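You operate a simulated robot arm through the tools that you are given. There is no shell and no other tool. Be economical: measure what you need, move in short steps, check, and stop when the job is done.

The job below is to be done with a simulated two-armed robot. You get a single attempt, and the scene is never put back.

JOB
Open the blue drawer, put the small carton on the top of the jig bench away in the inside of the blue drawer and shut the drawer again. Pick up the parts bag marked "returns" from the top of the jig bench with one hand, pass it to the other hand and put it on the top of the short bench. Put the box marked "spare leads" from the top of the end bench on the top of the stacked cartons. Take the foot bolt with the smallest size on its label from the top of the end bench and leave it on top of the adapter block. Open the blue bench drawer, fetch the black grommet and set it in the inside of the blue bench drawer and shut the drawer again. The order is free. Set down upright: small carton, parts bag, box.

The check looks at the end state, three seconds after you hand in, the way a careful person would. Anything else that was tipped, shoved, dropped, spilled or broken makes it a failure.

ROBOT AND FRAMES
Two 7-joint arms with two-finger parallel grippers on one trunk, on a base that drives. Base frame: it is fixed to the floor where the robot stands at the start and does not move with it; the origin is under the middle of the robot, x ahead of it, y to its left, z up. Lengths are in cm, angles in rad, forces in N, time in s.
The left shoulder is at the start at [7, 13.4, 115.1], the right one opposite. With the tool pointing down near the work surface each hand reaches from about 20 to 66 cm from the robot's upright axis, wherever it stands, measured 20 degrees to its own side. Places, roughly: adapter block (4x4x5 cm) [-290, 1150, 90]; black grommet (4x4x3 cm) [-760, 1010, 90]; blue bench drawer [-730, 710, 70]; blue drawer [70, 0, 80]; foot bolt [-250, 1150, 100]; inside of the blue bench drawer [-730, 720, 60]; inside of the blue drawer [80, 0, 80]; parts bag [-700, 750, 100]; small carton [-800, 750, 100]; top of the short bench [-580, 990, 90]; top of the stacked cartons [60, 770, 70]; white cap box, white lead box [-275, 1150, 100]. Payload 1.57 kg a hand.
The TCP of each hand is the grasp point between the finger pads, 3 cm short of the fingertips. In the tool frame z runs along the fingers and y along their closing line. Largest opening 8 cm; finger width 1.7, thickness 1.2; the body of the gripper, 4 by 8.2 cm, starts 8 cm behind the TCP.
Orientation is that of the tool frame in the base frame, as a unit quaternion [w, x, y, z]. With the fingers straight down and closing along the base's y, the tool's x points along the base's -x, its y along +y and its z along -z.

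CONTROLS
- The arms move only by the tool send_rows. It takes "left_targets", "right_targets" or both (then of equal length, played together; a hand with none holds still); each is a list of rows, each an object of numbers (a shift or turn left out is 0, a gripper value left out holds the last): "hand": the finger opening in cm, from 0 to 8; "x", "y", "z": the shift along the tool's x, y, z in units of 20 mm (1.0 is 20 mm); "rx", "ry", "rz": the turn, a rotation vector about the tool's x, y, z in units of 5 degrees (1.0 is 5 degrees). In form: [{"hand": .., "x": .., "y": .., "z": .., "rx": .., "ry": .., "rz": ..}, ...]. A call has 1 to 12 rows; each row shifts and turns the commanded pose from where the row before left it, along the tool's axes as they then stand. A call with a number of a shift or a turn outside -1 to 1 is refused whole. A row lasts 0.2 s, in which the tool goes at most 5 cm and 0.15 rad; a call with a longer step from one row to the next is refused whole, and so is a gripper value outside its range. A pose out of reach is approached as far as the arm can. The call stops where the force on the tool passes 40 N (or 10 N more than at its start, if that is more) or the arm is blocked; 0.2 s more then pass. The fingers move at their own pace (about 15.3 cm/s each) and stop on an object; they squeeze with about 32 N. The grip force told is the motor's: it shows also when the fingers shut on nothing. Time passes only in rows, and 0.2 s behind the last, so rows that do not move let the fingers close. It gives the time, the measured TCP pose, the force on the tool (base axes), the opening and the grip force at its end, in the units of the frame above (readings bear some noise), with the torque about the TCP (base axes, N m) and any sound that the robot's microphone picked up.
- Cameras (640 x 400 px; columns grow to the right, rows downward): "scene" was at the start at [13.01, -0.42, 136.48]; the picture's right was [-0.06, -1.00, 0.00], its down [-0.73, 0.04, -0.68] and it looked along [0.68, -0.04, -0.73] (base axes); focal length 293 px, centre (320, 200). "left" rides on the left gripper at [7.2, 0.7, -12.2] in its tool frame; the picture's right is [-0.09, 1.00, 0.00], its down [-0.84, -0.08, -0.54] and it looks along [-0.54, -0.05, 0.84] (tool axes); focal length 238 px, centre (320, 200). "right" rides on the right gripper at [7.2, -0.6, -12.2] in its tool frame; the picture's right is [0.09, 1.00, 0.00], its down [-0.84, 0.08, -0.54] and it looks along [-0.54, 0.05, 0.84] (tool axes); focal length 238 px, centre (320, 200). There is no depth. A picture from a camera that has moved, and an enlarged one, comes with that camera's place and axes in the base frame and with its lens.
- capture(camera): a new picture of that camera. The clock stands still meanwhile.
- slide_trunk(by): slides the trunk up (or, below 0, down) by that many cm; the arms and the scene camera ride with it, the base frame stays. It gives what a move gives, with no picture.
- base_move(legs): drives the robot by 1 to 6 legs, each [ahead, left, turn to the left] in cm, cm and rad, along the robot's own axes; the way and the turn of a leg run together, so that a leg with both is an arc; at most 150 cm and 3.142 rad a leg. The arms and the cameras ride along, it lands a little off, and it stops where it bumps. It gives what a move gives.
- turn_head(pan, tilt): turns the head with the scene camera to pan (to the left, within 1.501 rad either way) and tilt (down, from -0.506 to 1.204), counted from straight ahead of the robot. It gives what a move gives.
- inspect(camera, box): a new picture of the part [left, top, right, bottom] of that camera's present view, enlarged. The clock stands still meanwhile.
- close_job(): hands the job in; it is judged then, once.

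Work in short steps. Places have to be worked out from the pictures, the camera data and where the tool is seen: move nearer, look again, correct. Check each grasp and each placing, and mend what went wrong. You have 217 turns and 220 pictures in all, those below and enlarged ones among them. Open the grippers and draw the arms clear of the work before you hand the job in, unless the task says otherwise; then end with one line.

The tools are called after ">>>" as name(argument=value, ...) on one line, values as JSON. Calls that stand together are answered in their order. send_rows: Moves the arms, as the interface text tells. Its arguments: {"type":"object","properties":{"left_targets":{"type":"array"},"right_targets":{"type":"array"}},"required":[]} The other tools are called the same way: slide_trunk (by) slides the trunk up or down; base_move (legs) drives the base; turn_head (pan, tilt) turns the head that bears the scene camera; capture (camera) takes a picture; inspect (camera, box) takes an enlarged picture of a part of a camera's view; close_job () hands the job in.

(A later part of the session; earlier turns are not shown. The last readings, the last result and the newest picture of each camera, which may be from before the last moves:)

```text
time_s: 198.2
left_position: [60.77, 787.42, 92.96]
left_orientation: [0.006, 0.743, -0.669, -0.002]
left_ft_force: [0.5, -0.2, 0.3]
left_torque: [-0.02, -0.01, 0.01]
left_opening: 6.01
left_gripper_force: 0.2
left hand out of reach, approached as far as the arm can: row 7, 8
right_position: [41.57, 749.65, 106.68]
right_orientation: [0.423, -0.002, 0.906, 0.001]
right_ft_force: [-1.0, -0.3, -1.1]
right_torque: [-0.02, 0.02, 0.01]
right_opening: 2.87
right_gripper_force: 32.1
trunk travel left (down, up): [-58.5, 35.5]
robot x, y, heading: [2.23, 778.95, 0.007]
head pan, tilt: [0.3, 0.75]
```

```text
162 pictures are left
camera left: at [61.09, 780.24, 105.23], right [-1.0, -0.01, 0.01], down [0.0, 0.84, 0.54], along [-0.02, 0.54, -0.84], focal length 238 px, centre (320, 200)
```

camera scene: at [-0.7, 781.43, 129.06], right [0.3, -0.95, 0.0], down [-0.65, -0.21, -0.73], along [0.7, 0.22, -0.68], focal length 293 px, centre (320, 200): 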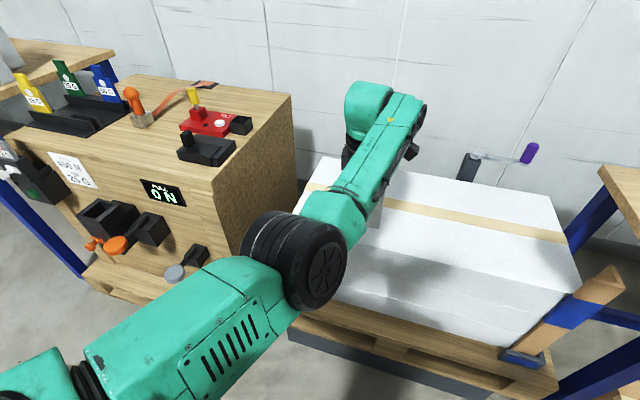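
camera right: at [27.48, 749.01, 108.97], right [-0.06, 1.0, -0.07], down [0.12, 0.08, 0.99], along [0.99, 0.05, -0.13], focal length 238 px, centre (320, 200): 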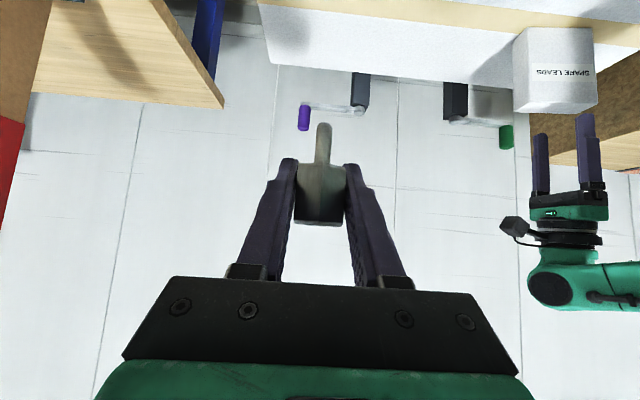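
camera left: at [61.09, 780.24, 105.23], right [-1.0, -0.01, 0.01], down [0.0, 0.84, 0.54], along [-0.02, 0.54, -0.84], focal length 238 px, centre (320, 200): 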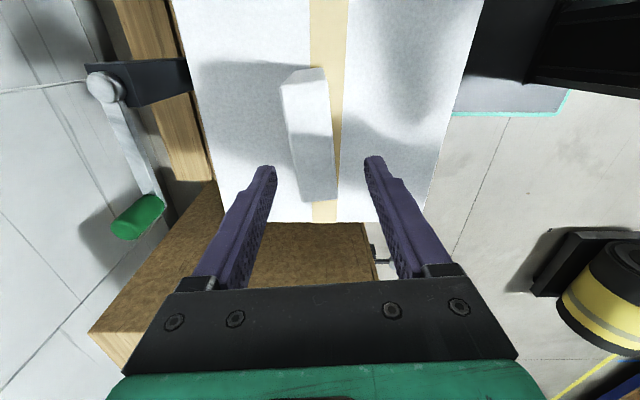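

Box stands upright on the stack. I raise the trunk, back away, and turn the left hand back to neutral on the way.

>>> slide_trunk(by=14)

>>> base_move(legs=[[-100, 0, 0], [0, 0, 1.571], [0, 0, 1.2]])

>>> send_rows(left_targets=[{"rz": 1}, {"rz": 1}, {"rz": 1}, {"rz": 1}, {"rz": 1}, {"rz": 1}, {"rz": 1}, {"rz": 1}, {"rz": 1}, {"rz": 1}, {"rz": 1}, {"rz": 1}])

>>> turn_head(pan=-0.2, tilt=0.15)

>>> capture(camera="scene")

```text
time_s: 199.8
left_position: [60.93, 787.32, 106.94]
left_orientation: [0.007, 0.743, -0.669, -0.002]
left_ft_force: [0.1, -0.9, -0.3]
left_torque: [-0.01, -0.01, 0.0]
left_opening: 6.0
left_gripper_force: 0.1
right_position: [41.74, 749.61, 120.67]
right_orientation: [0.423, -0.002, 0.906, 0.001]
right_ft_force: [0.1, 0.9, -0.8]
right_torque: [0.0, 0.0, 0.0]
right_opening: 2.87
right_gripper_force: 32.0
trunk travel left (down, up): [-72.5, 21.5]
robot x, y, heading: [1.99, 778.79, -0.001]
head pan, tilt: [0.3, 0.75]
```

```text
time_s: 211.7
left_position: [-154.07, 794.97, 106.94]
left_orientation: [0.004, 0.807, 0.591, 0.006]
left_ft_force: [0.5, 0.1, -0.4]
left_torque: [-0.01, 0.01, 0.0]
left_opening: 6.0
left_gripper_force: 0.1
right_position: [-121.44, 821.94, 120.67]
right_orientation: [-0.085, 0.888, -0.183, -0.414]
right_ft_force: [0.7, 0.4, -0.9]
right_torque: [0.0, -0.01, 0.0]
right_opening: 2.9
right_gripper_force: 31.7
trunk travel left (down, up): [-72.5, 21.5]
robot x, y, heading: [-96.65, 779.31, 2.729]
head pan, tilt: [0.3, 0.75]
```

```text
time_s: 214.3
left_position: [-153.95, 795.06, 106.8]
left_orientation: [0.001, 0.994, 0.107, 0.007]
left_ft_force: [-0.2, -0.5, 0.1]
left_torque: [-0.02, -0.02, -0.02]
left_opening: 6.03
left_gripper_force: 0.0
right_position: [-121.35, 821.99, 120.63]
right_orientation: [-0.085, 0.888, -0.182, -0.414]
right_ft_force: [-0.4, 0.0, -1.4]
right_torque: [-0.03, -0.01, -0.04]
right_opening: 2.88
right_gripper_force: 32.2
trunk travel left (down, up): [-72.5, 21.5]
robot x, y, heading: [-97.07, 779.27, 2.734]
head pan, tilt: [0.3, 0.75]
```

```text
time_s: 215.3
left_position: [-153.97, 795.05, 106.97]
left_orientation: [-0.001, 0.994, 0.109, 0.007]
left_ft_force: [-0.2, 0.5, -0.7]
left_torque: [0.01, 0.02, 0.02]
left_opening: 6.01
left_gripper_force: 0.1
right_position: [-121.39, 821.93, 120.6]
right_orientation: [-0.086, 0.888, -0.183, -0.414]
right_ft_force: [-0.5, -0.2, -1.4]
right_torque: [-0.05, 0.02, -0.02]
right_opening: 2.86
right_gripper_force: 32.0
trunk travel left (down, up): [-72.5, 21.5]
robot x, y, heading: [-96.36, 779.47, 2.732]
head pan, tilt: [-0.201, 0.15]
```

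```text
161 pictures are left
camera scene: at [-108.9, 786.64, 142.49], right [0.57, 0.82, 0.0], down [0.12, -0.09, -0.99], along [-0.81, 0.56, -0.15], focal length 293 px, centre (320, 200)
```

scene: 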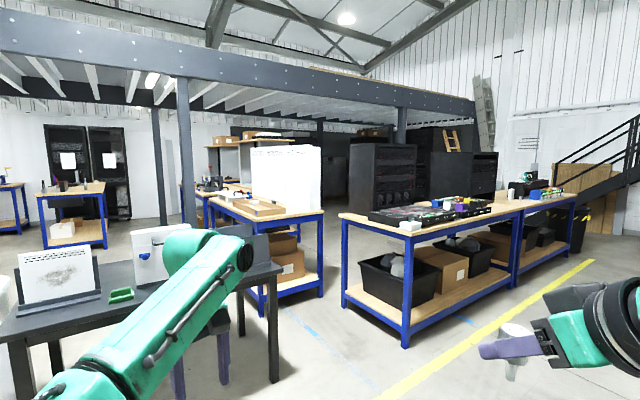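

I pan left to see the way into the area under the mezzanine.

>>> turn_head(pan=0.6, tilt=0.2)

>>> capture(camera="scene")

>>> turn_head(pan=1.3, tilt=0.2)

>>> capture(camera="scene")

```text
time_s: 216.5
left_position: [-154.04, 795.01, 107.06]
left_orientation: [0.0, 0.994, 0.109, 0.007]
left_ft_force: [0.2, 0.1, 0.5]
left_torque: [-0.01, 0.02, 0.02]
left_opening: 6.02
left_gripper_force: 0.1
right_position: [-121.41, 821.97, 120.59]
right_orientation: [-0.084, 0.888, -0.182, -0.414]
right_ft_force: [-0.1, 0.3, -1.3]
right_torque: [0.0, 0.01, 0.02]
right_opening: 2.86
right_gripper_force: 31.9
trunk travel left (down, up): [-72.5, 21.5]
robot x, y, heading: [-96.94, 779.47, 2.739]
head pan, tilt: [0.6, 0.201]
```

```text
160 pictures are left
camera scene: at [-110.41, 779.58, 142.03], right [-0.19, 0.98, 0.0], down [0.2, 0.04, -0.98], along [-0.96, -0.19, -0.2], focal length 293 px, centre (320, 200)
```

scene: 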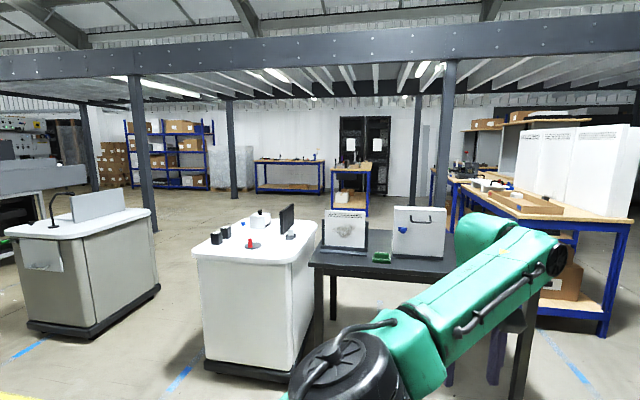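

```text
time_s: 217.5
left_position: [-153.95, 794.97, 106.91]
left_orientation: [0.001, 0.994, 0.109, 0.007]
left_ft_force: [-0.3, -0.7, 0.1]
left_torque: [0.01, -0.02, -0.01]
left_opening: 6.01
left_gripper_force: 0.2
right_position: [-121.38, 822.01, 120.6]
right_orientation: [-0.086, 0.888, -0.183, -0.414]
right_ft_force: [-0.1, 0.3, -0.7]
right_torque: [-0.01, -0.01, 0.0]
right_opening: 2.88
right_gripper_force: 32.1
trunk travel left (down, up): [-72.5, 21.5]
robot x, y, heading: [-96.47, 779.29, 2.735]
head pan, tilt: [1.3, 0.201]
```

```text
159 pictures are left
camera scene: at [-107.1, 774.11, 142.03], right [-0.78, 0.63, 0.0], down [0.12, 0.16, -0.98], along [-0.61, -0.76, -0.2], focal length 293 px, centre (320, 200)
```

scene: 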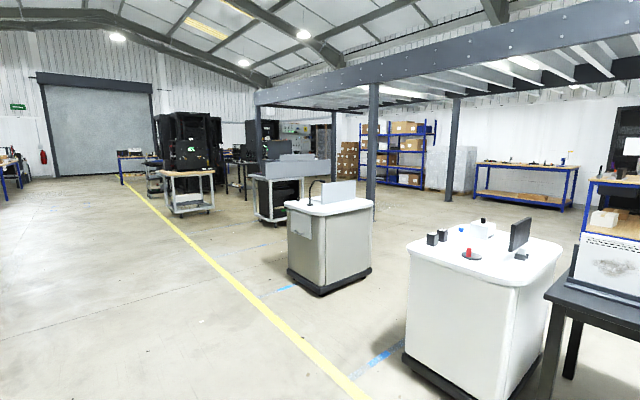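

The gap between the grey and white carts (y≈574–679) leads into the area with the jig bench. I drive through its middle at y≈627.

>>> base_move(legs=[[0, 0, 0.407], [40, 100, 0], [5, 52, 0]])

>>> turn_head(pan=0, tilt=0.3)

>>> capture(camera="scene")

```text
time_s: 226.9
left_position: [-197.36, 618.03, 106.98]
left_orientation: [0.0, 0.949, 0.315, 0.007]
left_ft_force: [0.4, 0.0, 0.4]
left_torque: [-0.03, 0.01, 0.0]
left_opening: 6.02
left_gripper_force: 0.1
right_position: [-178.76, 656.09, 120.6]
right_orientation: [0.004, 0.906, 0.008, -0.423]
right_ft_force: [-0.7, -0.7, -1.3]
right_torque: [0.03, -0.01, -0.03]
right_opening: 2.86
right_gripper_force: 32.4
trunk travel left (down, up): [-72.5, 21.5]
robot x, y, heading: [-138.83, 627.54, -3.125]
head pan, tilt: [1.3, 0.201]
```

```text
time_s: 228.3
left_position: [-197.3, 617.92, 107.02]
left_orientation: [-0.001, 0.949, 0.315, 0.006]
left_ft_force: [-0.6, -0.2, -0.5]
left_torque: [-0.02, 0.01, 0.01]
left_opening: 6.02
left_gripper_force: 0.1
right_position: [-178.82, 655.96, 120.67]
right_orientation: [0.004, 0.906, 0.009, -0.423]
right_ft_force: [0.1, 0.4, -1.9]
right_torque: [-0.02, -0.02, 0.02]
right_opening: 2.87
right_gripper_force: 31.9
trunk travel left (down, up): [-72.5, 21.5]
robot x, y, heading: [-138.81, 627.36, -3.119]
head pan, tilt: [0.0, 0.3]
```

```text
158 pictures are left
camera scene: at [-153.02, 627.08, 141.1], right [-0.02, 1.0, 0.0], down [0.3, 0.01, -0.96], along [-0.95, -0.02, -0.3], focal length 293 px, centre (320, 200)
```

scene: 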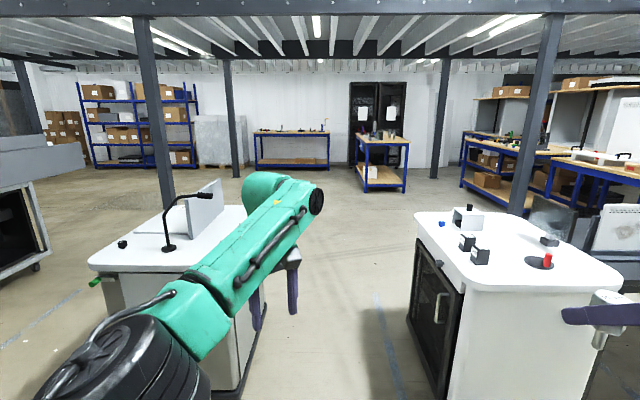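

The gap is centred at y≈628. I drive straight through 300 cm.

>>> base_move(legs=[[0, 0, -0.02], [150, 0, 0], [140, 0, 0]])

>>> turn_head(pan=-1.0, tilt=0.25)

>>> capture(camera="scene")

>>> turn_head(pan=-0.1, tilt=0.3)

>>> capture(camera="scene")

```text
time_s: 242.7
left_position: [-486.28, 619.47, 106.88]
left_orientation: [0.0, 0.953, 0.303, 0.006]
left_ft_force: [0.4, 0.4, 0.9]
left_torque: [0.03, -0.03, -0.01]
left_opening: 6.01
left_gripper_force: 0.1
right_position: [-466.81, 656.9, 120.6]
right_orientation: [-0.002, 0.906, -0.004, -0.422]
right_ft_force: [0.1, 0.1, -0.7]
right_torque: [0.01, -0.04, -0.01]
right_opening: 2.89
right_gripper_force: 32.3
trunk travel left (down, up): [-72.5, 21.5]
robot x, y, heading: [-427.27, 627.27, 3.137]
head pan, tilt: [0.0, 0.3]
```

```text
time_s: 243.9
left_position: [-486.28, 619.42, 107.07]
left_orientation: [-0.001, 0.953, 0.303, 0.007]
left_ft_force: [-0.5, 0.1, 0.8]
left_torque: [0.0, -0.01, 0.04]
left_opening: 6.0
left_gripper_force: 0.1
right_position: [-466.77, 656.84, 120.62]
right_orientation: [-0.001, 0.906, -0.003, -0.423]
right_ft_force: [0.2, 1.0, -0.6]
right_torque: [-0.01, -0.02, -0.02]
right_opening: 2.87
right_gripper_force: 31.9
trunk travel left (down, up): [-72.5, 21.5]
robot x, y, heading: [-427.48, 627.24, 3.135]
head pan, tilt: [-1.0, 0.25]
```

```text
157 pictures are left
camera scene: at [-437.45, 635.17, 141.57], right [0.84, 0.54, 0.0], down [0.13, -0.21, -0.97], along [-0.52, 0.82, -0.25], focal length 293 px, centre (320, 200)
```

scene: 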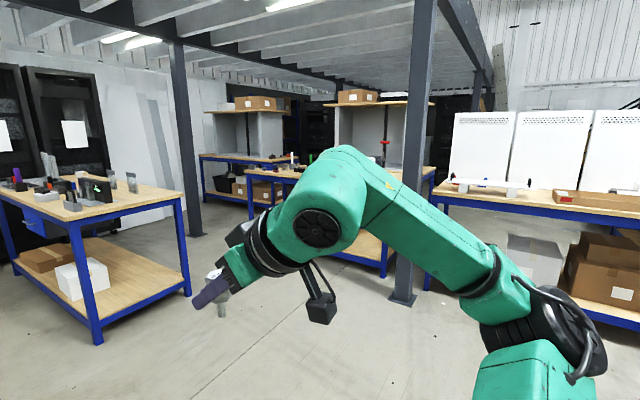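

```text
time_s: 245.1
left_position: [-486.38, 619.44, 107.01]
left_orientation: [-0.002, 0.953, 0.303, 0.007]
left_ft_force: [0.7, 0.3, -0.7]
left_torque: [0.01, -0.01, 0.01]
left_opening: 6.0
left_gripper_force: 0.1
right_position: [-466.77, 656.97, 120.64]
right_orientation: [-0.001, 0.906, -0.003, -0.423]
right_ft_force: [0.0, -0.3, -1.0]
right_torque: [0.02, 0.0, 0.01]
right_opening: 2.88
right_gripper_force: 31.9
trunk travel left (down, up): [-72.5, 21.5]
robot x, y, heading: [-427.72, 627.19, 3.139]
head pan, tilt: [-0.099, 0.3]
```

```text
156 pictures are left
camera scene: at [-441.72, 628.28, 141.1], right [0.11, 0.99, 0.0], down [0.29, -0.03, -0.96], along [-0.95, 0.1, -0.3], focal length 293 px, centre (320, 200)
```

scene: 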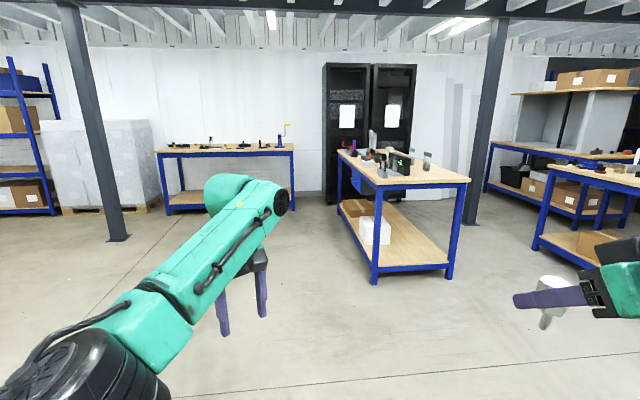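

The jig bench lies ahead (near end x≈-635, y≈690–765, drawer on its -y side). I move on to x≈-550 and face +y to look for a way behind the bench row.

>>> base_move(legs=[[118, 0, 0], [0, 0, -1.571], [60, 0, 0]])

>>> turn_head(pan=0.5, tilt=0.2)

>>> capture(camera="scene")

>>> turn_head(pan=-0.2, tilt=0.2)

>>> capture(camera="scene")

```text
time_s: 257.9
left_position: [-553.02, 747.55, 107.03]
left_orientation: [0.004, 0.89, -0.456, 0.005]
left_ft_force: [0.1, -0.1, -0.5]
left_torque: [-0.05, -0.04, 0.0]
left_opening: 6.01
left_gripper_force: 0.1
right_position: [-515.31, 728.21, 120.71]
right_orientation: [-0.3, 0.641, -0.641, -0.299]
right_ft_force: [0.0, 0.4, -0.3]
right_torque: [-0.02, -0.01, 0.02]
right_opening: 2.87
right_gripper_force: 32.1
trunk travel left (down, up): [-72.5, 21.5]
robot x, y, heading: [-544.57, 688.6, 1.572]
head pan, tilt: [-0.099, 0.3]
```

```text
time_s: 258.9
left_position: [-552.93, 747.55, 106.96]
left_orientation: [0.004, 0.891, -0.455, 0.005]
left_ft_force: [0.2, -0.1, -0.4]
left_torque: [-0.02, -0.04, -0.01]
left_opening: 6.03
left_gripper_force: 0.1
right_position: [-515.37, 728.18, 120.71]
right_orientation: [-0.299, 0.641, -0.64, -0.299]
right_ft_force: [-0.4, -0.6, -0.3]
right_torque: [-0.01, -0.03, 0.02]
right_opening: 2.9
right_gripper_force: 32.3
trunk travel left (down, up): [-72.5, 21.5]
robot x, y, heading: [-544.72, 689.06, 1.572]
head pan, tilt: [0.499, 0.201]
```

```text
155 pictures are left
camera scene: at [-549.17, 702.05, 142.03], right [0.88, 0.48, 0.0], down [0.1, -0.18, -0.98], along [-0.47, 0.86, -0.2], focal length 293 px, centre (320, 200)
```

scene: 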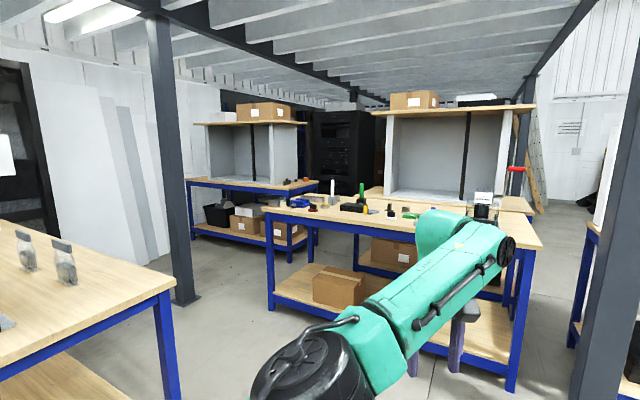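

```text
time_s: 260.0
left_position: [-552.89, 747.6, 106.98]
left_orientation: [0.004, 0.89, -0.456, 0.006]
left_ft_force: [-0.5, 0.8, 0.6]
left_torque: [0.03, -0.01, -0.02]
left_opening: 5.99
left_gripper_force: 0.2
right_position: [-515.31, 728.36, 120.66]
right_orientation: [-0.298, 0.642, -0.64, -0.299]
right_ft_force: [0.2, -0.6, -1.3]
right_torque: [-0.02, -0.04, 0.02]
right_opening: 2.9
right_gripper_force: 31.7
trunk travel left (down, up): [-72.5, 21.5]
robot x, y, heading: [-544.78, 688.91, 1.572]
head pan, tilt: [-0.201, 0.201]
```

```text
154 pictures are left
camera scene: at [-542.88, 703.04, 142.03], right [0.98, -0.2, 0.0], down [-0.04, -0.2, -0.98], along [0.19, 0.96, -0.2], focal length 293 px, centre (320, 200)
```

scene: 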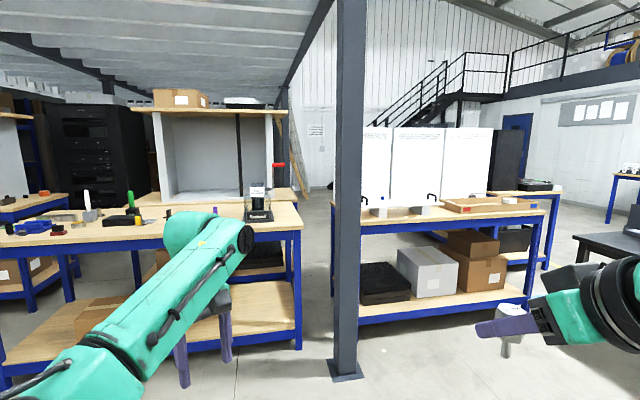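

There may be a passage between the left booth bench and the front tool bench. I zoom in to measure it.

>>> turn_head(pan=0.45, tilt=0.3)

>>> inspect(camera="scene", box=[170, 110, 410, 260])

```text
time_s: 261.0
left_position: [-552.93, 747.53, 106.92]
left_orientation: [0.004, 0.89, -0.455, 0.005]
left_ft_force: [0.2, -0.7, 0.6]
left_torque: [0.0, -0.01, 0.0]
left_opening: 5.99
left_gripper_force: 0.0
right_position: [-515.36, 728.41, 120.64]
right_orientation: [-0.299, 0.641, -0.64, -0.299]
right_ft_force: [0.3, -0.5, -1.0]
right_torque: [0.02, 0.01, -0.04]
right_opening: 2.87
right_gripper_force: 32.3
trunk travel left (down, up): [-72.5, 21.5]
robot x, y, heading: [-544.88, 688.22, 1.57]
head pan, tilt: [0.45, 0.3]
```

```text
2.67 times, centred on (290, 185) of scene
camera zoom: at [-548.77, 702.3, 141.1], right [0.9, 0.44, 0.0], down [0.13, -0.27, -0.96], along [-0.42, 0.86, -0.3], focal length 781 px, centre (400, 240)
```

zoom: 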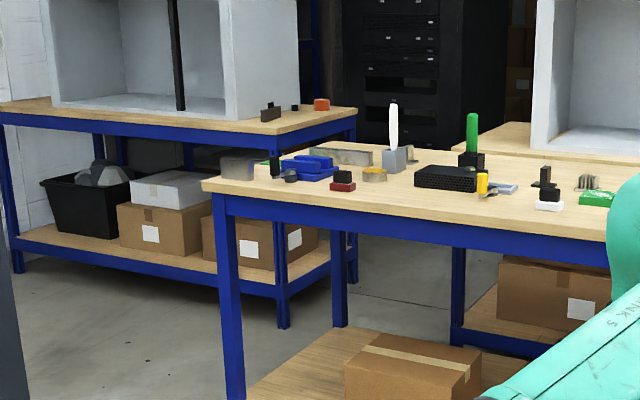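

The local passages are too narrow, but the grommet, short bench and block all lie around a region behind, which must be entered from the far end near the stairs. I drive back out to the aisle the way I came.

>>> base_move(legs=[[-61, 0, 0], [0, 0, 1.571], [-150, 0, 0], [-150, 0, 0], [-88, 0, 0]])

>>> base_move(legs=[[0, -140, 0], [5, -140, 0], [0, -140, 0], [0, -140, 0], [-10, -140, 0]])

>>> turn_head(pan=0, tilt=0.2)

>>> capture(camera="scene")

>>> turn_head(pan=-1.0, tilt=0.2)

>>> capture(camera="scene")

```text
time_s: 286.5
left_position: [-216.71, 632.39, 106.94]
left_orientation: [-0.001, 0.946, 0.324, 0.006]
left_ft_force: [0.2, -0.2, -0.2]
left_torque: [-0.01, -0.02, 0.0]
left_opening: 6.01
left_gripper_force: 0.1
right_position: [-198.89, 670.81, 120.58]
right_orientation: [0.008, 0.906, 0.017, -0.422]
right_ft_force: [-0.3, -0.4, -0.8]
right_torque: [-0.04, -0.01, 0.02]
right_opening: 2.85
right_gripper_force: 32.6
trunk travel left (down, up): [-72.5, 21.5]
robot x, y, heading: [-158.2, 642.67, -3.107]
head pan, tilt: [0.45, 0.3]
```

```text
time_s: 319.7
left_position: [-245.76, 1326.0, 106.9]
left_orientation: [-0.001, 0.935, 0.355, 0.007]
left_ft_force: [0.1, 0.3, -0.4]
left_torque: [0.01, 0.01, -0.01]
left_opening: 5.99
left_gripper_force: 0.0
right_position: [-230.49, 1365.43, 120.67]
right_orientation: [0.021, 0.905, 0.046, -0.422]
right_ft_force: [-0.3, 0.4, -1.5]
right_torque: [-0.02, 0.03, 0.01]
right_opening: 2.54
right_gripper_force: 32.4
trunk travel left (down, up): [-72.5, 21.5]
robot x, y, heading: [-188.08, 1340.47, -3.037]
head pan, tilt: [0.45, 0.3]
```

```text
time_s: 320.6
left_position: [-245.73, 1325.99, 107.05]
left_orientation: [-0.001, 0.935, 0.356, 0.007]
left_ft_force: [-0.5, -0.3, 0.2]
left_torque: [0.0, -0.03, 0.05]
left_opening: 5.99
left_gripper_force: 0.1
right_position: [-230.36, 1365.47, 120.79]
right_orientation: [0.022, 0.905, 0.047, -0.422]
right_ft_force: [-0.7, -0.4, -0.8]
right_torque: [0.01, 0.02, 0.0]
right_opening: 2.56
right_gripper_force: 31.8
trunk travel left (down, up): [-72.5, 21.5]
robot x, y, heading: [-188.09, 1340.24, -3.039]
head pan, tilt: [0.0, 0.201]
```

```text
152 pictures are left
camera scene: at [-202.34, 1338.8, 142.02], right [-0.1, 0.99, 0.0], down [0.2, 0.02, -0.98], along [-0.97, -0.1, -0.2], focal length 293 px, centre (320, 200)
```

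scene: 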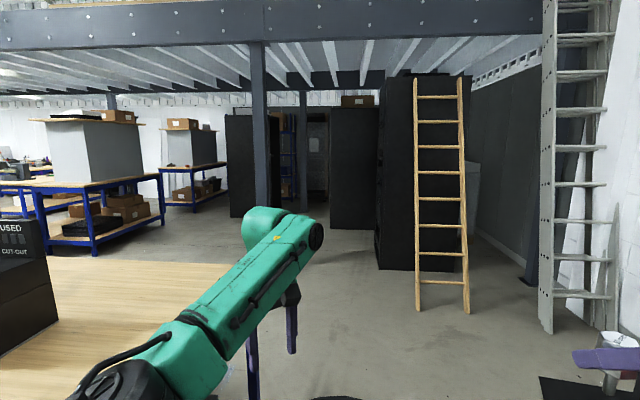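

```text
time_s: 321.9
left_position: [-245.69, 1326.12, 106.98]
left_orientation: [-0.002, 0.935, 0.355, 0.007]
left_ft_force: [0.1, 0.6, 0.6]
left_torque: [-0.01, -0.01, 0.05]
left_opening: 6.02
left_gripper_force: 0.2
right_position: [-230.45, 1365.45, 120.71]
right_orientation: [0.022, 0.906, 0.046, -0.421]
right_ft_force: [-0.2, -0.9, -0.1]
right_torque: [-0.01, 0.01, -0.02]
right_opening: 2.54
right_gripper_force: 31.9
trunk travel left (down, up): [-72.5, 21.5]
robot x, y, heading: [-188.23, 1340.16, -3.041]
head pan, tilt: [-1.0, 0.201]
```

```text
151 pictures are left
camera scene: at [-198.91, 1347.05, 142.02], right [0.78, 0.63, 0.0], down [0.12, -0.16, -0.98], along [-0.61, 0.76, -0.2], focal length 293 px, centre (320, 200)
```

scene: 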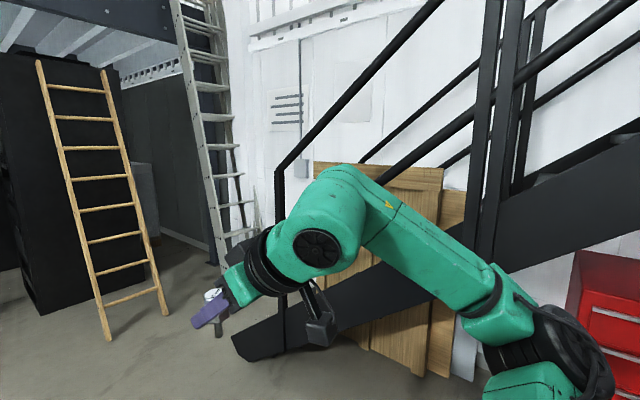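

The way behind is open here. But the right opening dropped to 2.54, so I check the bolt.

>>> capture(camera="right")

>>> inspect(camera="scene", box=[150, 250, 310, 350])

```text
150 pictures are left
camera right: at [-216.83, 1367.65, 122.95], right [0.16, -0.98, -0.07], down [-0.11, -0.09, 0.99], along [-0.98, -0.15, -0.13], focal length 238 px, centre (320, 200)
```

right: 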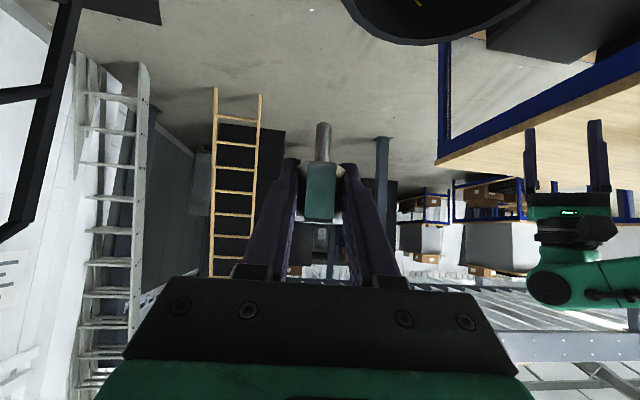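

```text
4.00 times, centred on (230, 300) of scene
camera zoom: at [-198.91, 1347.05, 142.02], right [0.78, 0.63, 0.0], down [0.12, -0.16, -0.98], along [-0.61, 0.76, -0.2], focal length 1172 px, centre (680, -200)
```

zoom: 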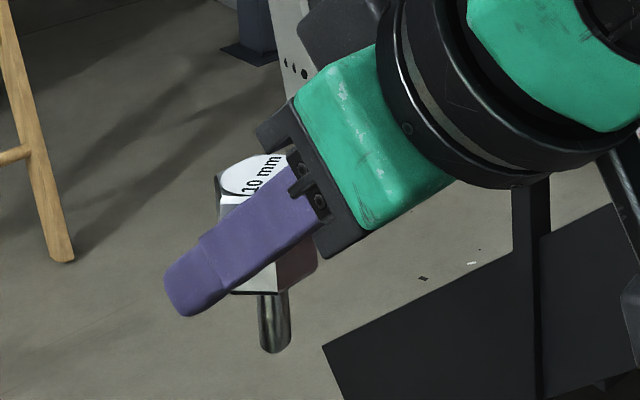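

The bolt is still upright (it just settled onto its flats). I check the floor ahead, where something black shows.

>>> turn_head(pan=-0.1, tilt=0.8)

>>> capture(camera="scene")

```text
time_s: 323.1
left_position: [-245.73, 1326.08, 106.89]
left_orientation: [-0.001, 0.935, 0.354, 0.007]
left_ft_force: [0.3, 0.6, 0.0]
left_torque: [-0.01, -0.01, -0.02]
left_opening: 6.01
left_gripper_force: 0.0
right_position: [-230.51, 1365.54, 120.74]
right_orientation: [0.022, 0.905, 0.047, -0.422]
right_ft_force: [0.4, 0.0, -1.4]
right_torque: [0.0, 0.01, 0.02]
right_opening: 2.53
right_gripper_force: 32.1
trunk travel left (down, up): [-72.5, 21.5]
robot x, y, heading: [-188.05, 1340.38, -3.035]
head pan, tilt: [-0.099, 0.799]
```

```text
148 pictures are left
camera scene: at [-201.15, 1339.76, 136.66], right [0.0, 1.0, 0.0], down [0.72, 0.0, -0.7], along [-0.7, 0.0, -0.72], focal length 293 px, centre (320, 200)
```

scene: 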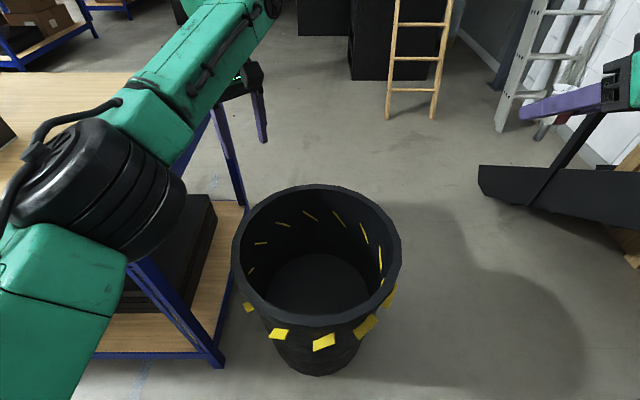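

A bin stands just ahead (x -230…-280, y 1313…1365). I go around it on its far side and then down behind the bench.

>>> base_move(legs=[[0, 0, -0.104], [0, -57, 0], [140, 0, 0]])

>>> turn_head(pan=0.8, tilt=0.5)

>>> capture(camera="scene")

```text
time_s: 333.4
left_position: [-386.23, 1393.08, 107.01]
left_orientation: [-0.001, 0.957, 0.291, 0.006]
left_ft_force: [0.1, 0.2, 1.1]
left_torque: [-0.02, 0.0, 0.01]
left_opening: 5.99
left_gripper_force: 0.0
right_position: [-365.8, 1429.97, 120.74]
right_orientation: [-0.008, 0.907, -0.015, -0.422]
right_ft_force: [-0.2, -0.8, -0.6]
right_torque: [-0.02, 0.0, -0.01]
right_opening: 2.52
right_gripper_force: 32.1
trunk travel left (down, up): [-72.5, 21.5]
robot x, y, heading: [-327.33, 1399.27, 3.115]
head pan, tilt: [-0.099, 0.799]
```

```text
time_s: 334.6
left_position: [-386.15, 1393.02, 106.93]
left_orientation: [-0.001, 0.957, 0.291, 0.007]
left_ft_force: [0.7, -0.2, 0.2]
left_torque: [-0.01, 0.0, -0.01]
left_opening: 6.01
left_gripper_force: 0.0
right_position: [-365.79, 1429.83, 120.66]
right_orientation: [-0.007, 0.906, -0.015, -0.423]
right_ft_force: [0.0, -0.1, -1.3]
right_torque: [-0.01, -0.02, 0.02]
right_opening: 2.54
right_gripper_force: 31.8
trunk travel left (down, up): [-72.5, 21.5]
robot x, y, heading: [-327.52, 1399.19, 3.11]
head pan, tilt: [0.799, 0.499]
```

```text
147 pictures are left
camera scene: at [-338.74, 1393.13, 139.26], right [-0.69, 0.72, 0.0], down [0.35, 0.33, -0.88], along [-0.63, -0.61, -0.48], focal length 293 px, centre (320, 200)
```

scene: 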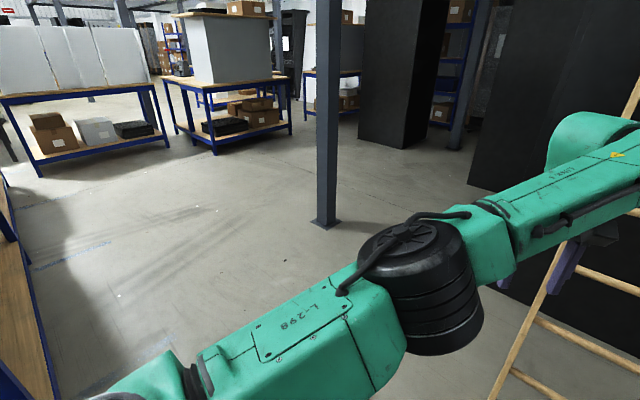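

Wide open floor behind. I drive down and turn to face the bench's back (+x).

>>> base_move(legs=[[30, 110, 0], [40, 95, 0], [0, 0, 1.585], [0, 0, 1.585], [15, 0, 0]])

>>> turn_head(pan=-0.2, tilt=0.6)

>>> capture(camera="scene")

```text
time_s: 354.0
left_position: [-327.11, 1201.84, 106.94]
left_orientation: [-0.005, -0.298, 0.955, -0.002]
left_ft_force: [-1.2, -0.8, 0.1]
left_torque: [-0.02, -0.01, -0.02]
left_opening: 6.0
left_gripper_force: 0.2
right_position: [-347.2, 1164.61, 120.76]
right_orientation: [0.423, 0.009, 0.906, -0.004]
right_ft_force: [0.5, -0.1, 0.2]
right_torque: [0.0, -0.01, 0.01]
right_opening: 2.55
right_gripper_force: 32.1
trunk travel left (down, up): [-72.5, 21.5]
robot x, y, heading: [-385.72, 1194.76, -0.019]
head pan, tilt: [0.799, 0.499]
```

```text
time_s: 355.3
left_position: [-326.96, 1201.89, 107.11]
left_orientation: [-0.007, -0.298, 0.954, -0.002]
left_ft_force: [-0.1, 0.2, 0.2]
left_torque: [-0.04, -0.02, 0.0]
left_opening: 6.0
left_gripper_force: 0.1
right_position: [-346.86, 1164.55, 120.7]
right_orientation: [0.423, 0.009, 0.906, -0.005]
right_ft_force: [0.7, 0.5, 0.0]
right_torque: [0.0, 0.04, 0.01]
right_opening: 2.55
right_gripper_force: 31.8
trunk travel left (down, up): [-72.5, 21.5]
robot x, y, heading: [-385.99, 1195.1, -0.015]
head pan, tilt: [-0.201, 0.6]
```

```text
146 pictures are left
camera scene: at [-372.12, 1192.87, 138.35], right [-0.22, -0.98, 0.0], down [-0.55, 0.12, -0.82], along [0.81, -0.18, -0.57], focal length 293 px, centre (320, 200)
```

scene: 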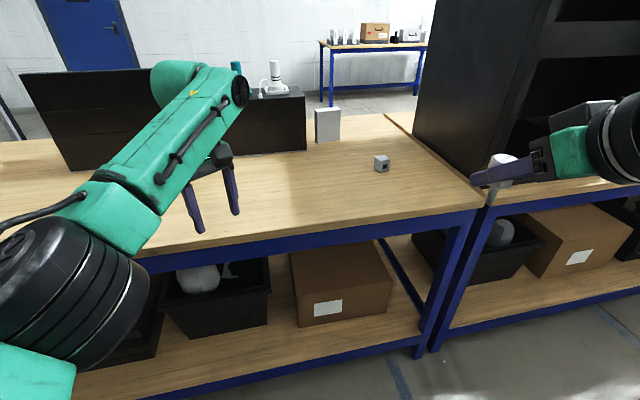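

The adapter block is now near. I zoom on it to check its top.

>>> inspect(camera="scene", box=[350, 140, 414, 180])

>>> capture(camera="right")

```text
10.00 times, centred on (382, 160) of scene
camera zoom: at [-372.12, 1192.87, 138.35], right [-0.22, -0.98, 0.0], down [-0.55, 0.12, -0.82], along [0.81, -0.18, -0.57], focal length 2930 px, centre (-300, 600)
```

zoom: 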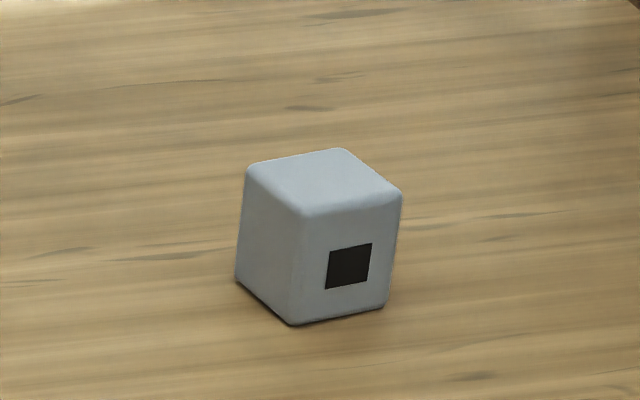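

```text
144 pictures are left
camera right: at [-361.02, 1164.29, 122.95], right [-0.04, 1.0, -0.07], down [0.12, 0.08, 0.99], along [0.99, 0.03, -0.13], focal length 238 px, centre (320, 200)
```

right: 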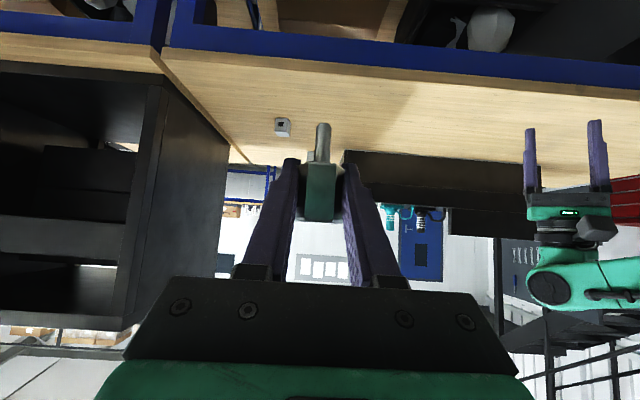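

Block centre ≈(-291.3, 1153.6). I drive forward 38 and 13 right.

>>> base_move(legs=[[38, -13, 0.017]])

>>> capture(camera="right")

>>> capture(camera="scene")

```text
time_s: 357.8
left_position: [-289.25, 1189.32, 107.04]
left_orientation: [-0.006, -0.305, 0.952, -0.002]
left_ft_force: [0.3, 0.3, -0.1]
left_torque: [-0.02, 0.01, 0.01]
left_opening: 6.02
left_gripper_force: 0.2
right_position: [-308.68, 1151.71, 120.76]
right_orientation: [0.423, 0.0, 0.906, -0.001]
right_ft_force: [-0.3, -0.3, -0.2]
right_torque: [-0.02, 0.01, 0.03]
right_opening: 2.52
right_gripper_force: 31.8
trunk travel left (down, up): [-72.5, 21.5]
robot x, y, heading: [-348.39, 1181.04, 0.001]
head pan, tilt: [-0.201, 0.6]
```

```text
143 pictures are left
camera right: at [-322.83, 1151.12, 122.99], right [-0.06, 1.0, -0.07], down [0.12, 0.08, 0.99], along [0.99, 0.05, -0.13], focal length 238 px, centre (320, 200)
```

right: 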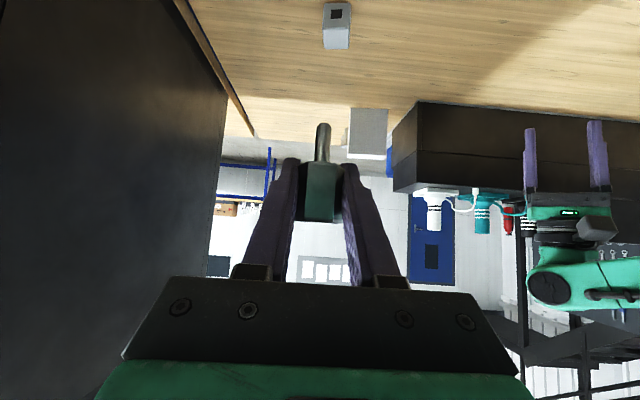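

```text
142 pictures are left
camera scene: at [-334.46, 1179.48, 138.36], right [-0.2, -0.98, 0.0], down [-0.55, 0.11, -0.83], along [0.81, -0.16, -0.56], focal length 293 px, centre (320, 200)
```

scene: 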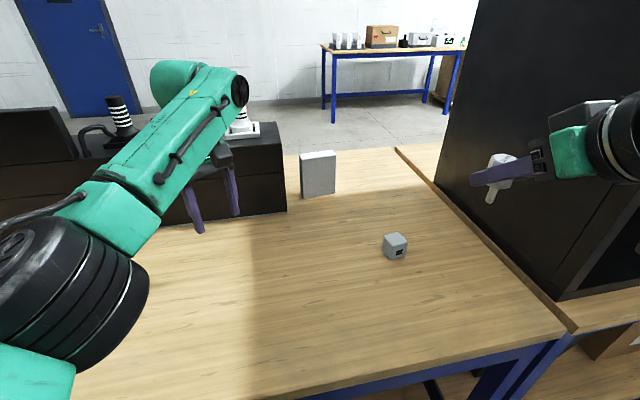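

Refined block top centre: (-290.8, 1153.7, 95.2). I extend the right hand horizontally above it.

>>> send_rows(right_targets=[{"x": -0.72, "y": 0.125, "z": 0.857}, {"x": -0.72, "y": 0.125, "z": 0.857}, {"x": -0.72, "y": 0.125, "z": 0.857}, {"x": -0.72, "y": 0.125, "z": 0.857}, {"x": -0.72, "y": 0.125, "z": 0.857}, {"x": -0.72, "y": 0.125, "z": 0.857}, {"x": -0.72, "y": 0.125, "z": 0.857}, {"x": -0.72, "y": 0.125, "z": 0.857}, {"x": 0.766, "z": 0.643}, {"x": 0.766, "z": 0.643}, {"x": 0.766, "z": 0.643}, {"x": 0.766, "z": 0.643}])

>>> turn_head(pan=-0.35, tilt=0.65)

>>> capture(camera="scene")

>>> capture(camera="right")

>>> capture(camera="left")

```text
time_s: 360.4
left_position: [-289.29, 1189.21, 106.97]
left_orientation: [-0.008, -0.306, 0.952, -0.001]
left_ft_force: [0.4, -0.3, -0.2]
left_torque: [0.0, -0.03, 0.03]
left_opening: 5.98
left_gripper_force: 0.1
right_position: [-290.7, 1153.47, 112.68]
right_orientation: [0.423, 0.001, 0.906, 0.0]
right_ft_force: [-1.0, -1.1, -1.0]
right_torque: [0.0, 0.02, -0.02]
right_opening: 2.52
right_gripper_force: 31.9
trunk travel left (down, up): [-72.5, 21.5]
robot x, y, heading: [-348.35, 1181.11, 0.0]
head pan, tilt: [-0.201, 0.6]
```

```text
time_s: 361.1
left_position: [-289.31, 1189.42, 107.04]
left_orientation: [-0.007, -0.305, 0.952, -0.001]
left_ft_force: [0.6, 0.8, 0.6]
left_torque: [0.01, 0.04, 0.0]
left_opening: 6.03
left_gripper_force: 0.0
right_position: [-290.76, 1153.64, 112.62]
right_orientation: [0.422, 0.001, 0.907, -0.001]
right_ft_force: [0.1, 0.4, -0.4]
right_torque: [-0.02, 0.03, 0.02]
right_opening: 2.56
right_gripper_force: 32.6
trunk travel left (down, up): [-72.5, 21.5]
robot x, y, heading: [-348.22, 1180.7, 0.002]
head pan, tilt: [-0.351, 0.649]
```

```text
141 pictures are left
camera scene: at [-334.86, 1178.23, 137.92], right [-0.34, -0.94, 0.0], down [-0.57, 0.21, -0.8], along [0.75, -0.27, -0.6], focal length 293 px, centre (320, 200)
```

scene: 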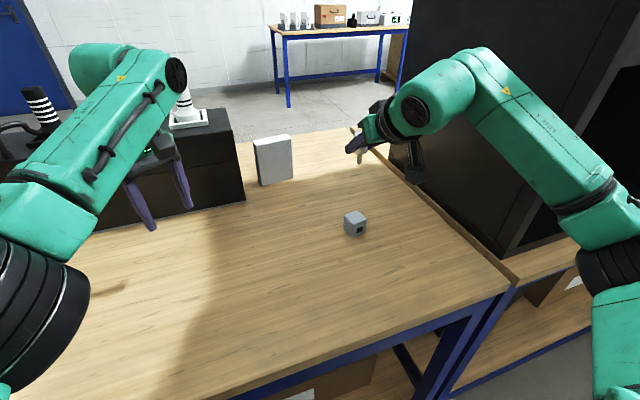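

```text
140 pictures are left
camera right: at [-304.79, 1153.06, 114.98], right [-0.06, 1.0, -0.07], down [0.12, 0.08, 0.99], along [0.99, 0.05, -0.13], focal length 238 px, centre (320, 200)
```

right: 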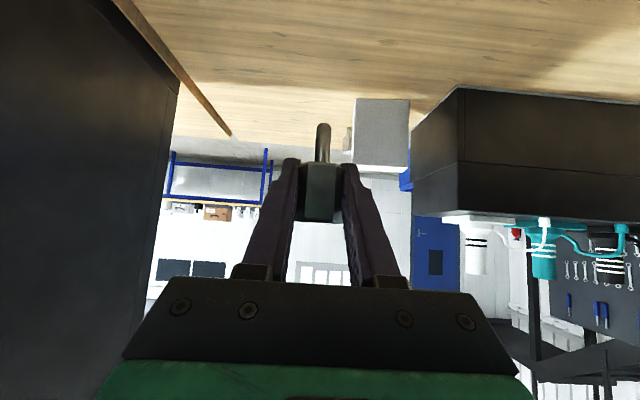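

```text
139 pictures are left
camera left: at [-295.31, 1185.7, 119.22], right [-0.51, 0.86, 0.0], down [0.73, 0.43, 0.53], along [0.46, 0.27, -0.85], focal length 238 px, centre (320, 200)
```

left: 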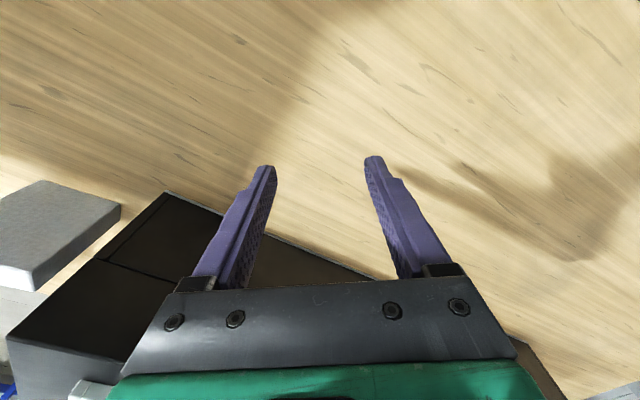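

I zoom in on the bolt over the block.

>>> inspect(camera="scene", box=[290, 140, 434, 240])

```text
4.00 times, centred on (362, 190) of scene
camera zoom: at [-334.86, 1178.23, 137.92], right [-0.34, -0.94, 0.0], down [-0.57, 0.21, -0.8], along [0.75, -0.27, -0.6], focal length 1172 px, centre (152, 240)
```

zoom: 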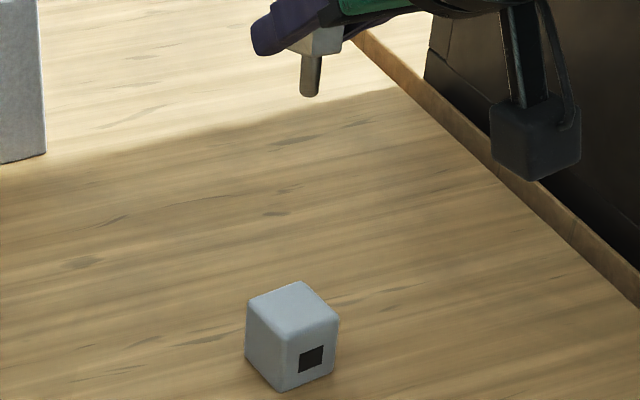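

Foot ≈(-289.8, 1153.7), block centre ≈(-290.4, 1153.8). I correct 0.6 cm and descend 12 cm.

>>> send_rows(right_targets=[{"x": 0.19, "z": -0.23, "y": 0.05}, {"x": 0.766, "z": 0.643}, {"x": 0.766, "z": 0.643}, {"x": 0.766, "z": 0.643}, {"x": 0.766, "z": 0.643}, {"x": 0.766, "z": 0.643}, {"x": 0.766, "z": 0.643}, {}])

>>> inspect(camera="scene", box=[290, 170, 418, 250])

>>> capture(camera="right")

```text
time_s: 362.9
left_position: [-289.28, 1189.28, 107.02]
left_orientation: [-0.007, -0.305, 0.952, -0.002]
left_ft_force: [0.3, 0.0, 0.3]
left_torque: [0.02, -0.04, 0.0]
left_opening: 6.0
left_gripper_force: 0.1
right_position: [-291.12, 1153.69, 100.65]
right_orientation: [0.423, 0.001, 0.906, -0.001]
right_ft_force: [0.0, 0.5, -1.0]
right_torque: [0.0, 0.02, 0.01]
right_opening: 2.53
right_gripper_force: 32.0
trunk travel left (down, up): [-72.5, 21.5]
robot x, y, heading: [-348.13, 1181.33, 0.004]
head pan, tilt: [-0.351, 0.649]
```

```text
5.00 times, centred on (354, 210) of scene
camera zoom: at [-334.86, 1178.24, 137.92], right [-0.34, -0.94, 0.0], down [-0.57, 0.21, -0.8], along [0.75, -0.27, -0.6], focal length 1465 px, centre (150, 150)
```

zoom: 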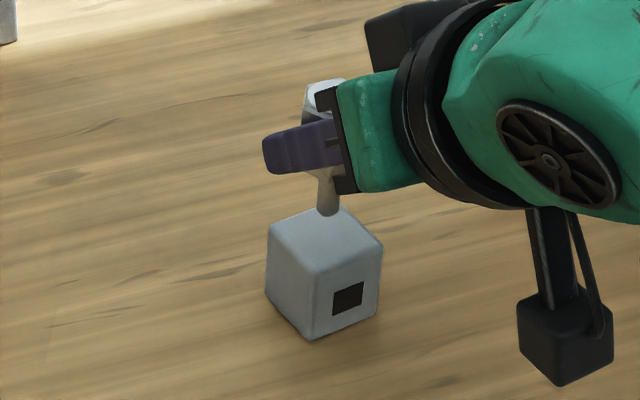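

```text
136 pictures are left
camera right: at [-305.36, 1153.13, 102.93], right [-0.06, 1.0, -0.07], down [0.12, 0.08, 0.99], along [0.99, 0.05, -0.13], focal length 238 px, centre (320, 200)
```

right: 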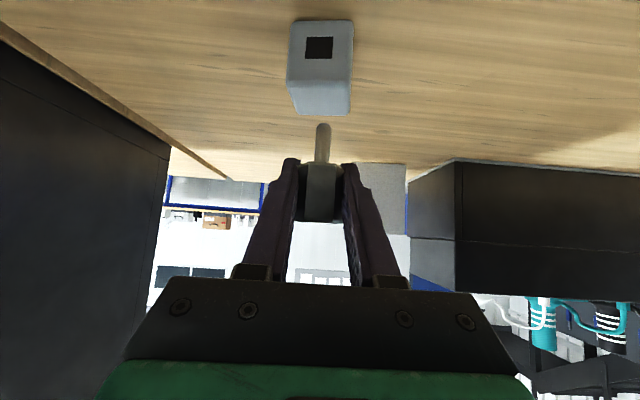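

The foot is over the block centre. I lower in 4 mm steps, reading the force.

>>> send_rows(right_targets=[{"x": 0.153, "z": 0.129}, {"x": 0.153, "z": 0.129}, {"x": 0.077, "z": 0.064}])

>>> inspect(camera="scene", box=[322, 190, 386, 230])

```text
time_s: 363.7
left_position: [-289.19, 1189.33, 106.93]
left_orientation: [-0.007, -0.305, 0.952, -0.001]
left_ft_force: [0.6, 0.6, 0.0]
left_torque: [-0.02, -0.03, 0.01]
left_opening: 6.0
left_gripper_force: 0.1
right_position: [-291.11, 1153.77, 99.53]
right_orientation: [0.422, 0.001, 0.907, -0.001]
right_ft_force: [0.0, 0.5, -0.9]
right_torque: [0.01, 0.0, -0.02]
right_opening: 2.54
right_gripper_force: 32.2
trunk travel left (down, up): [-72.5, 21.5]
robot x, y, heading: [-348.1, 1181.33, -0.0]
head pan, tilt: [-0.351, 0.649]
```

```text
10.00 times, centred on (354, 210) of scene
camera zoom: at [-334.85, 1178.22, 137.92], right [-0.34, -0.94, 0.0], down [-0.57, 0.21, -0.8], along [0.75, -0.27, -0.6], focal length 2930 px, centre (-20, 100)
```

zoom: 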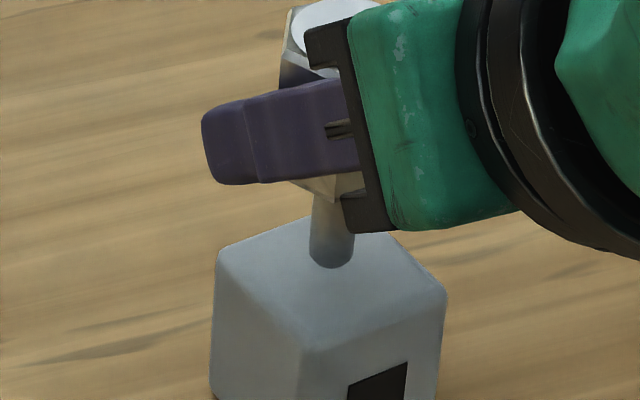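

Almost touching. Smaller steps.

>>> send_rows(right_targets=[{"x": 0.077, "z": 0.064}, {"x": 0.077, "z": 0.064}])

>>> inspect(camera="scene", box=[322, 190, 386, 230])

```text
time_s: 364.3
left_position: [-289.23, 1189.27, 107.01]
left_orientation: [-0.007, -0.307, 0.952, -0.002]
left_ft_force: [0.0, 0.3, -0.6]
left_torque: [-0.01, -0.02, 0.03]
left_opening: 6.0
left_gripper_force: 0.1
right_position: [-291.17, 1153.68, 99.23]
right_orientation: [0.422, 0.0, 0.906, 0.0]
right_ft_force: [-0.2, 0.5, -1.1]
right_torque: [0.0, -0.01, 0.0]
right_opening: 2.54
right_gripper_force: 32.1
trunk travel left (down, up): [-72.5, 21.5]
robot x, y, heading: [-348.33, 1180.89, -0.003]
head pan, tilt: [-0.351, 0.649]
```

```text
10.00 times, centred on (354, 210) of scene
camera zoom: at [-334.85, 1178.22, 137.92], right [-0.34, -0.94, 0.0], down [-0.57, 0.21, -0.8], along [0.75, -0.27, -0.6], focal length 2930 px, centre (-20, 100)
```

zoom: 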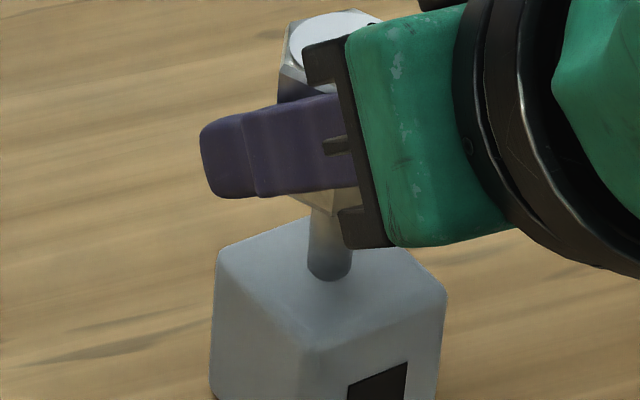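

Upright and centred. I continue lowering until the force shows contact.

>>> send_rows(right_targets=[{"x": 0.077, "z": 0.064}, {}])

>>> send_rows(right_targets=[{"x": 0.077, "z": 0.064}, {}])

>>> inspect(camera="scene", box=[322, 190, 386, 230])

```text
time_s: 364.9
left_position: [-289.24, 1189.24, 106.91]
left_orientation: [-0.007, -0.306, 0.952, -0.002]
left_ft_force: [0.5, -0.1, -1.0]
left_torque: [-0.01, 0.01, -0.01]
left_opening: 5.97
left_gripper_force: 0.1
right_position: [-291.33, 1153.71, 99.05]
right_orientation: [0.423, 0.0, 0.906, 0.0]
right_ft_force: [0.8, -1.1, -1.5]
right_torque: [-0.03, 0.02, 0.01]
right_opening: 2.54
right_gripper_force: 32.2
trunk travel left (down, up): [-72.5, 21.5]
robot x, y, heading: [-348.16, 1180.93, -0.004]
head pan, tilt: [-0.351, 0.649]
```

```text
time_s: 365.5
left_position: [-289.3, 1189.2, 107.03]
left_orientation: [-0.007, -0.306, 0.952, -0.001]
left_ft_force: [0.4, -0.6, 0.6]
left_torque: [0.02, -0.01, -0.02]
left_opening: 5.98
left_gripper_force: 0.0
right_position: [-291.33, 1153.64, 98.89]
right_orientation: [0.422, 0.0, 0.907, 0.0]
right_ft_force: [0.5, -1.2, -0.3]
right_torque: [0.01, 0.04, -0.03]
right_opening: 2.52
right_gripper_force: 32.1
trunk travel left (down, up): [-72.5, 21.5]
robot x, y, heading: [-348.22, 1181.15, -0.001]
head pan, tilt: [-0.351, 0.649]
```

```text
10.00 times, centred on (354, 210) of scene
camera zoom: at [-334.86, 1178.23, 137.92], right [-0.34, -0.94, 0.0], down [-0.57, 0.21, -0.8], along [0.75, -0.27, -0.6], focal length 2930 px, centre (-20, 100)
```

zoom: 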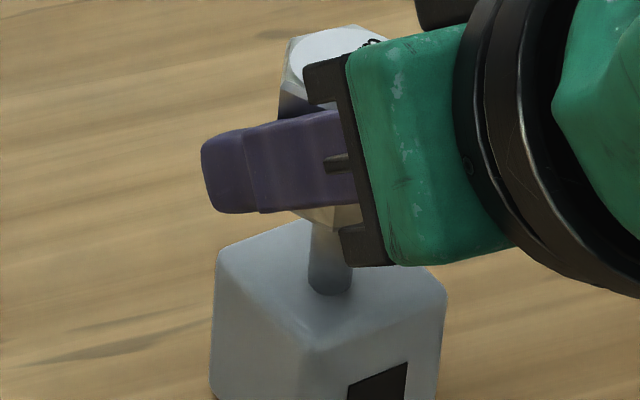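

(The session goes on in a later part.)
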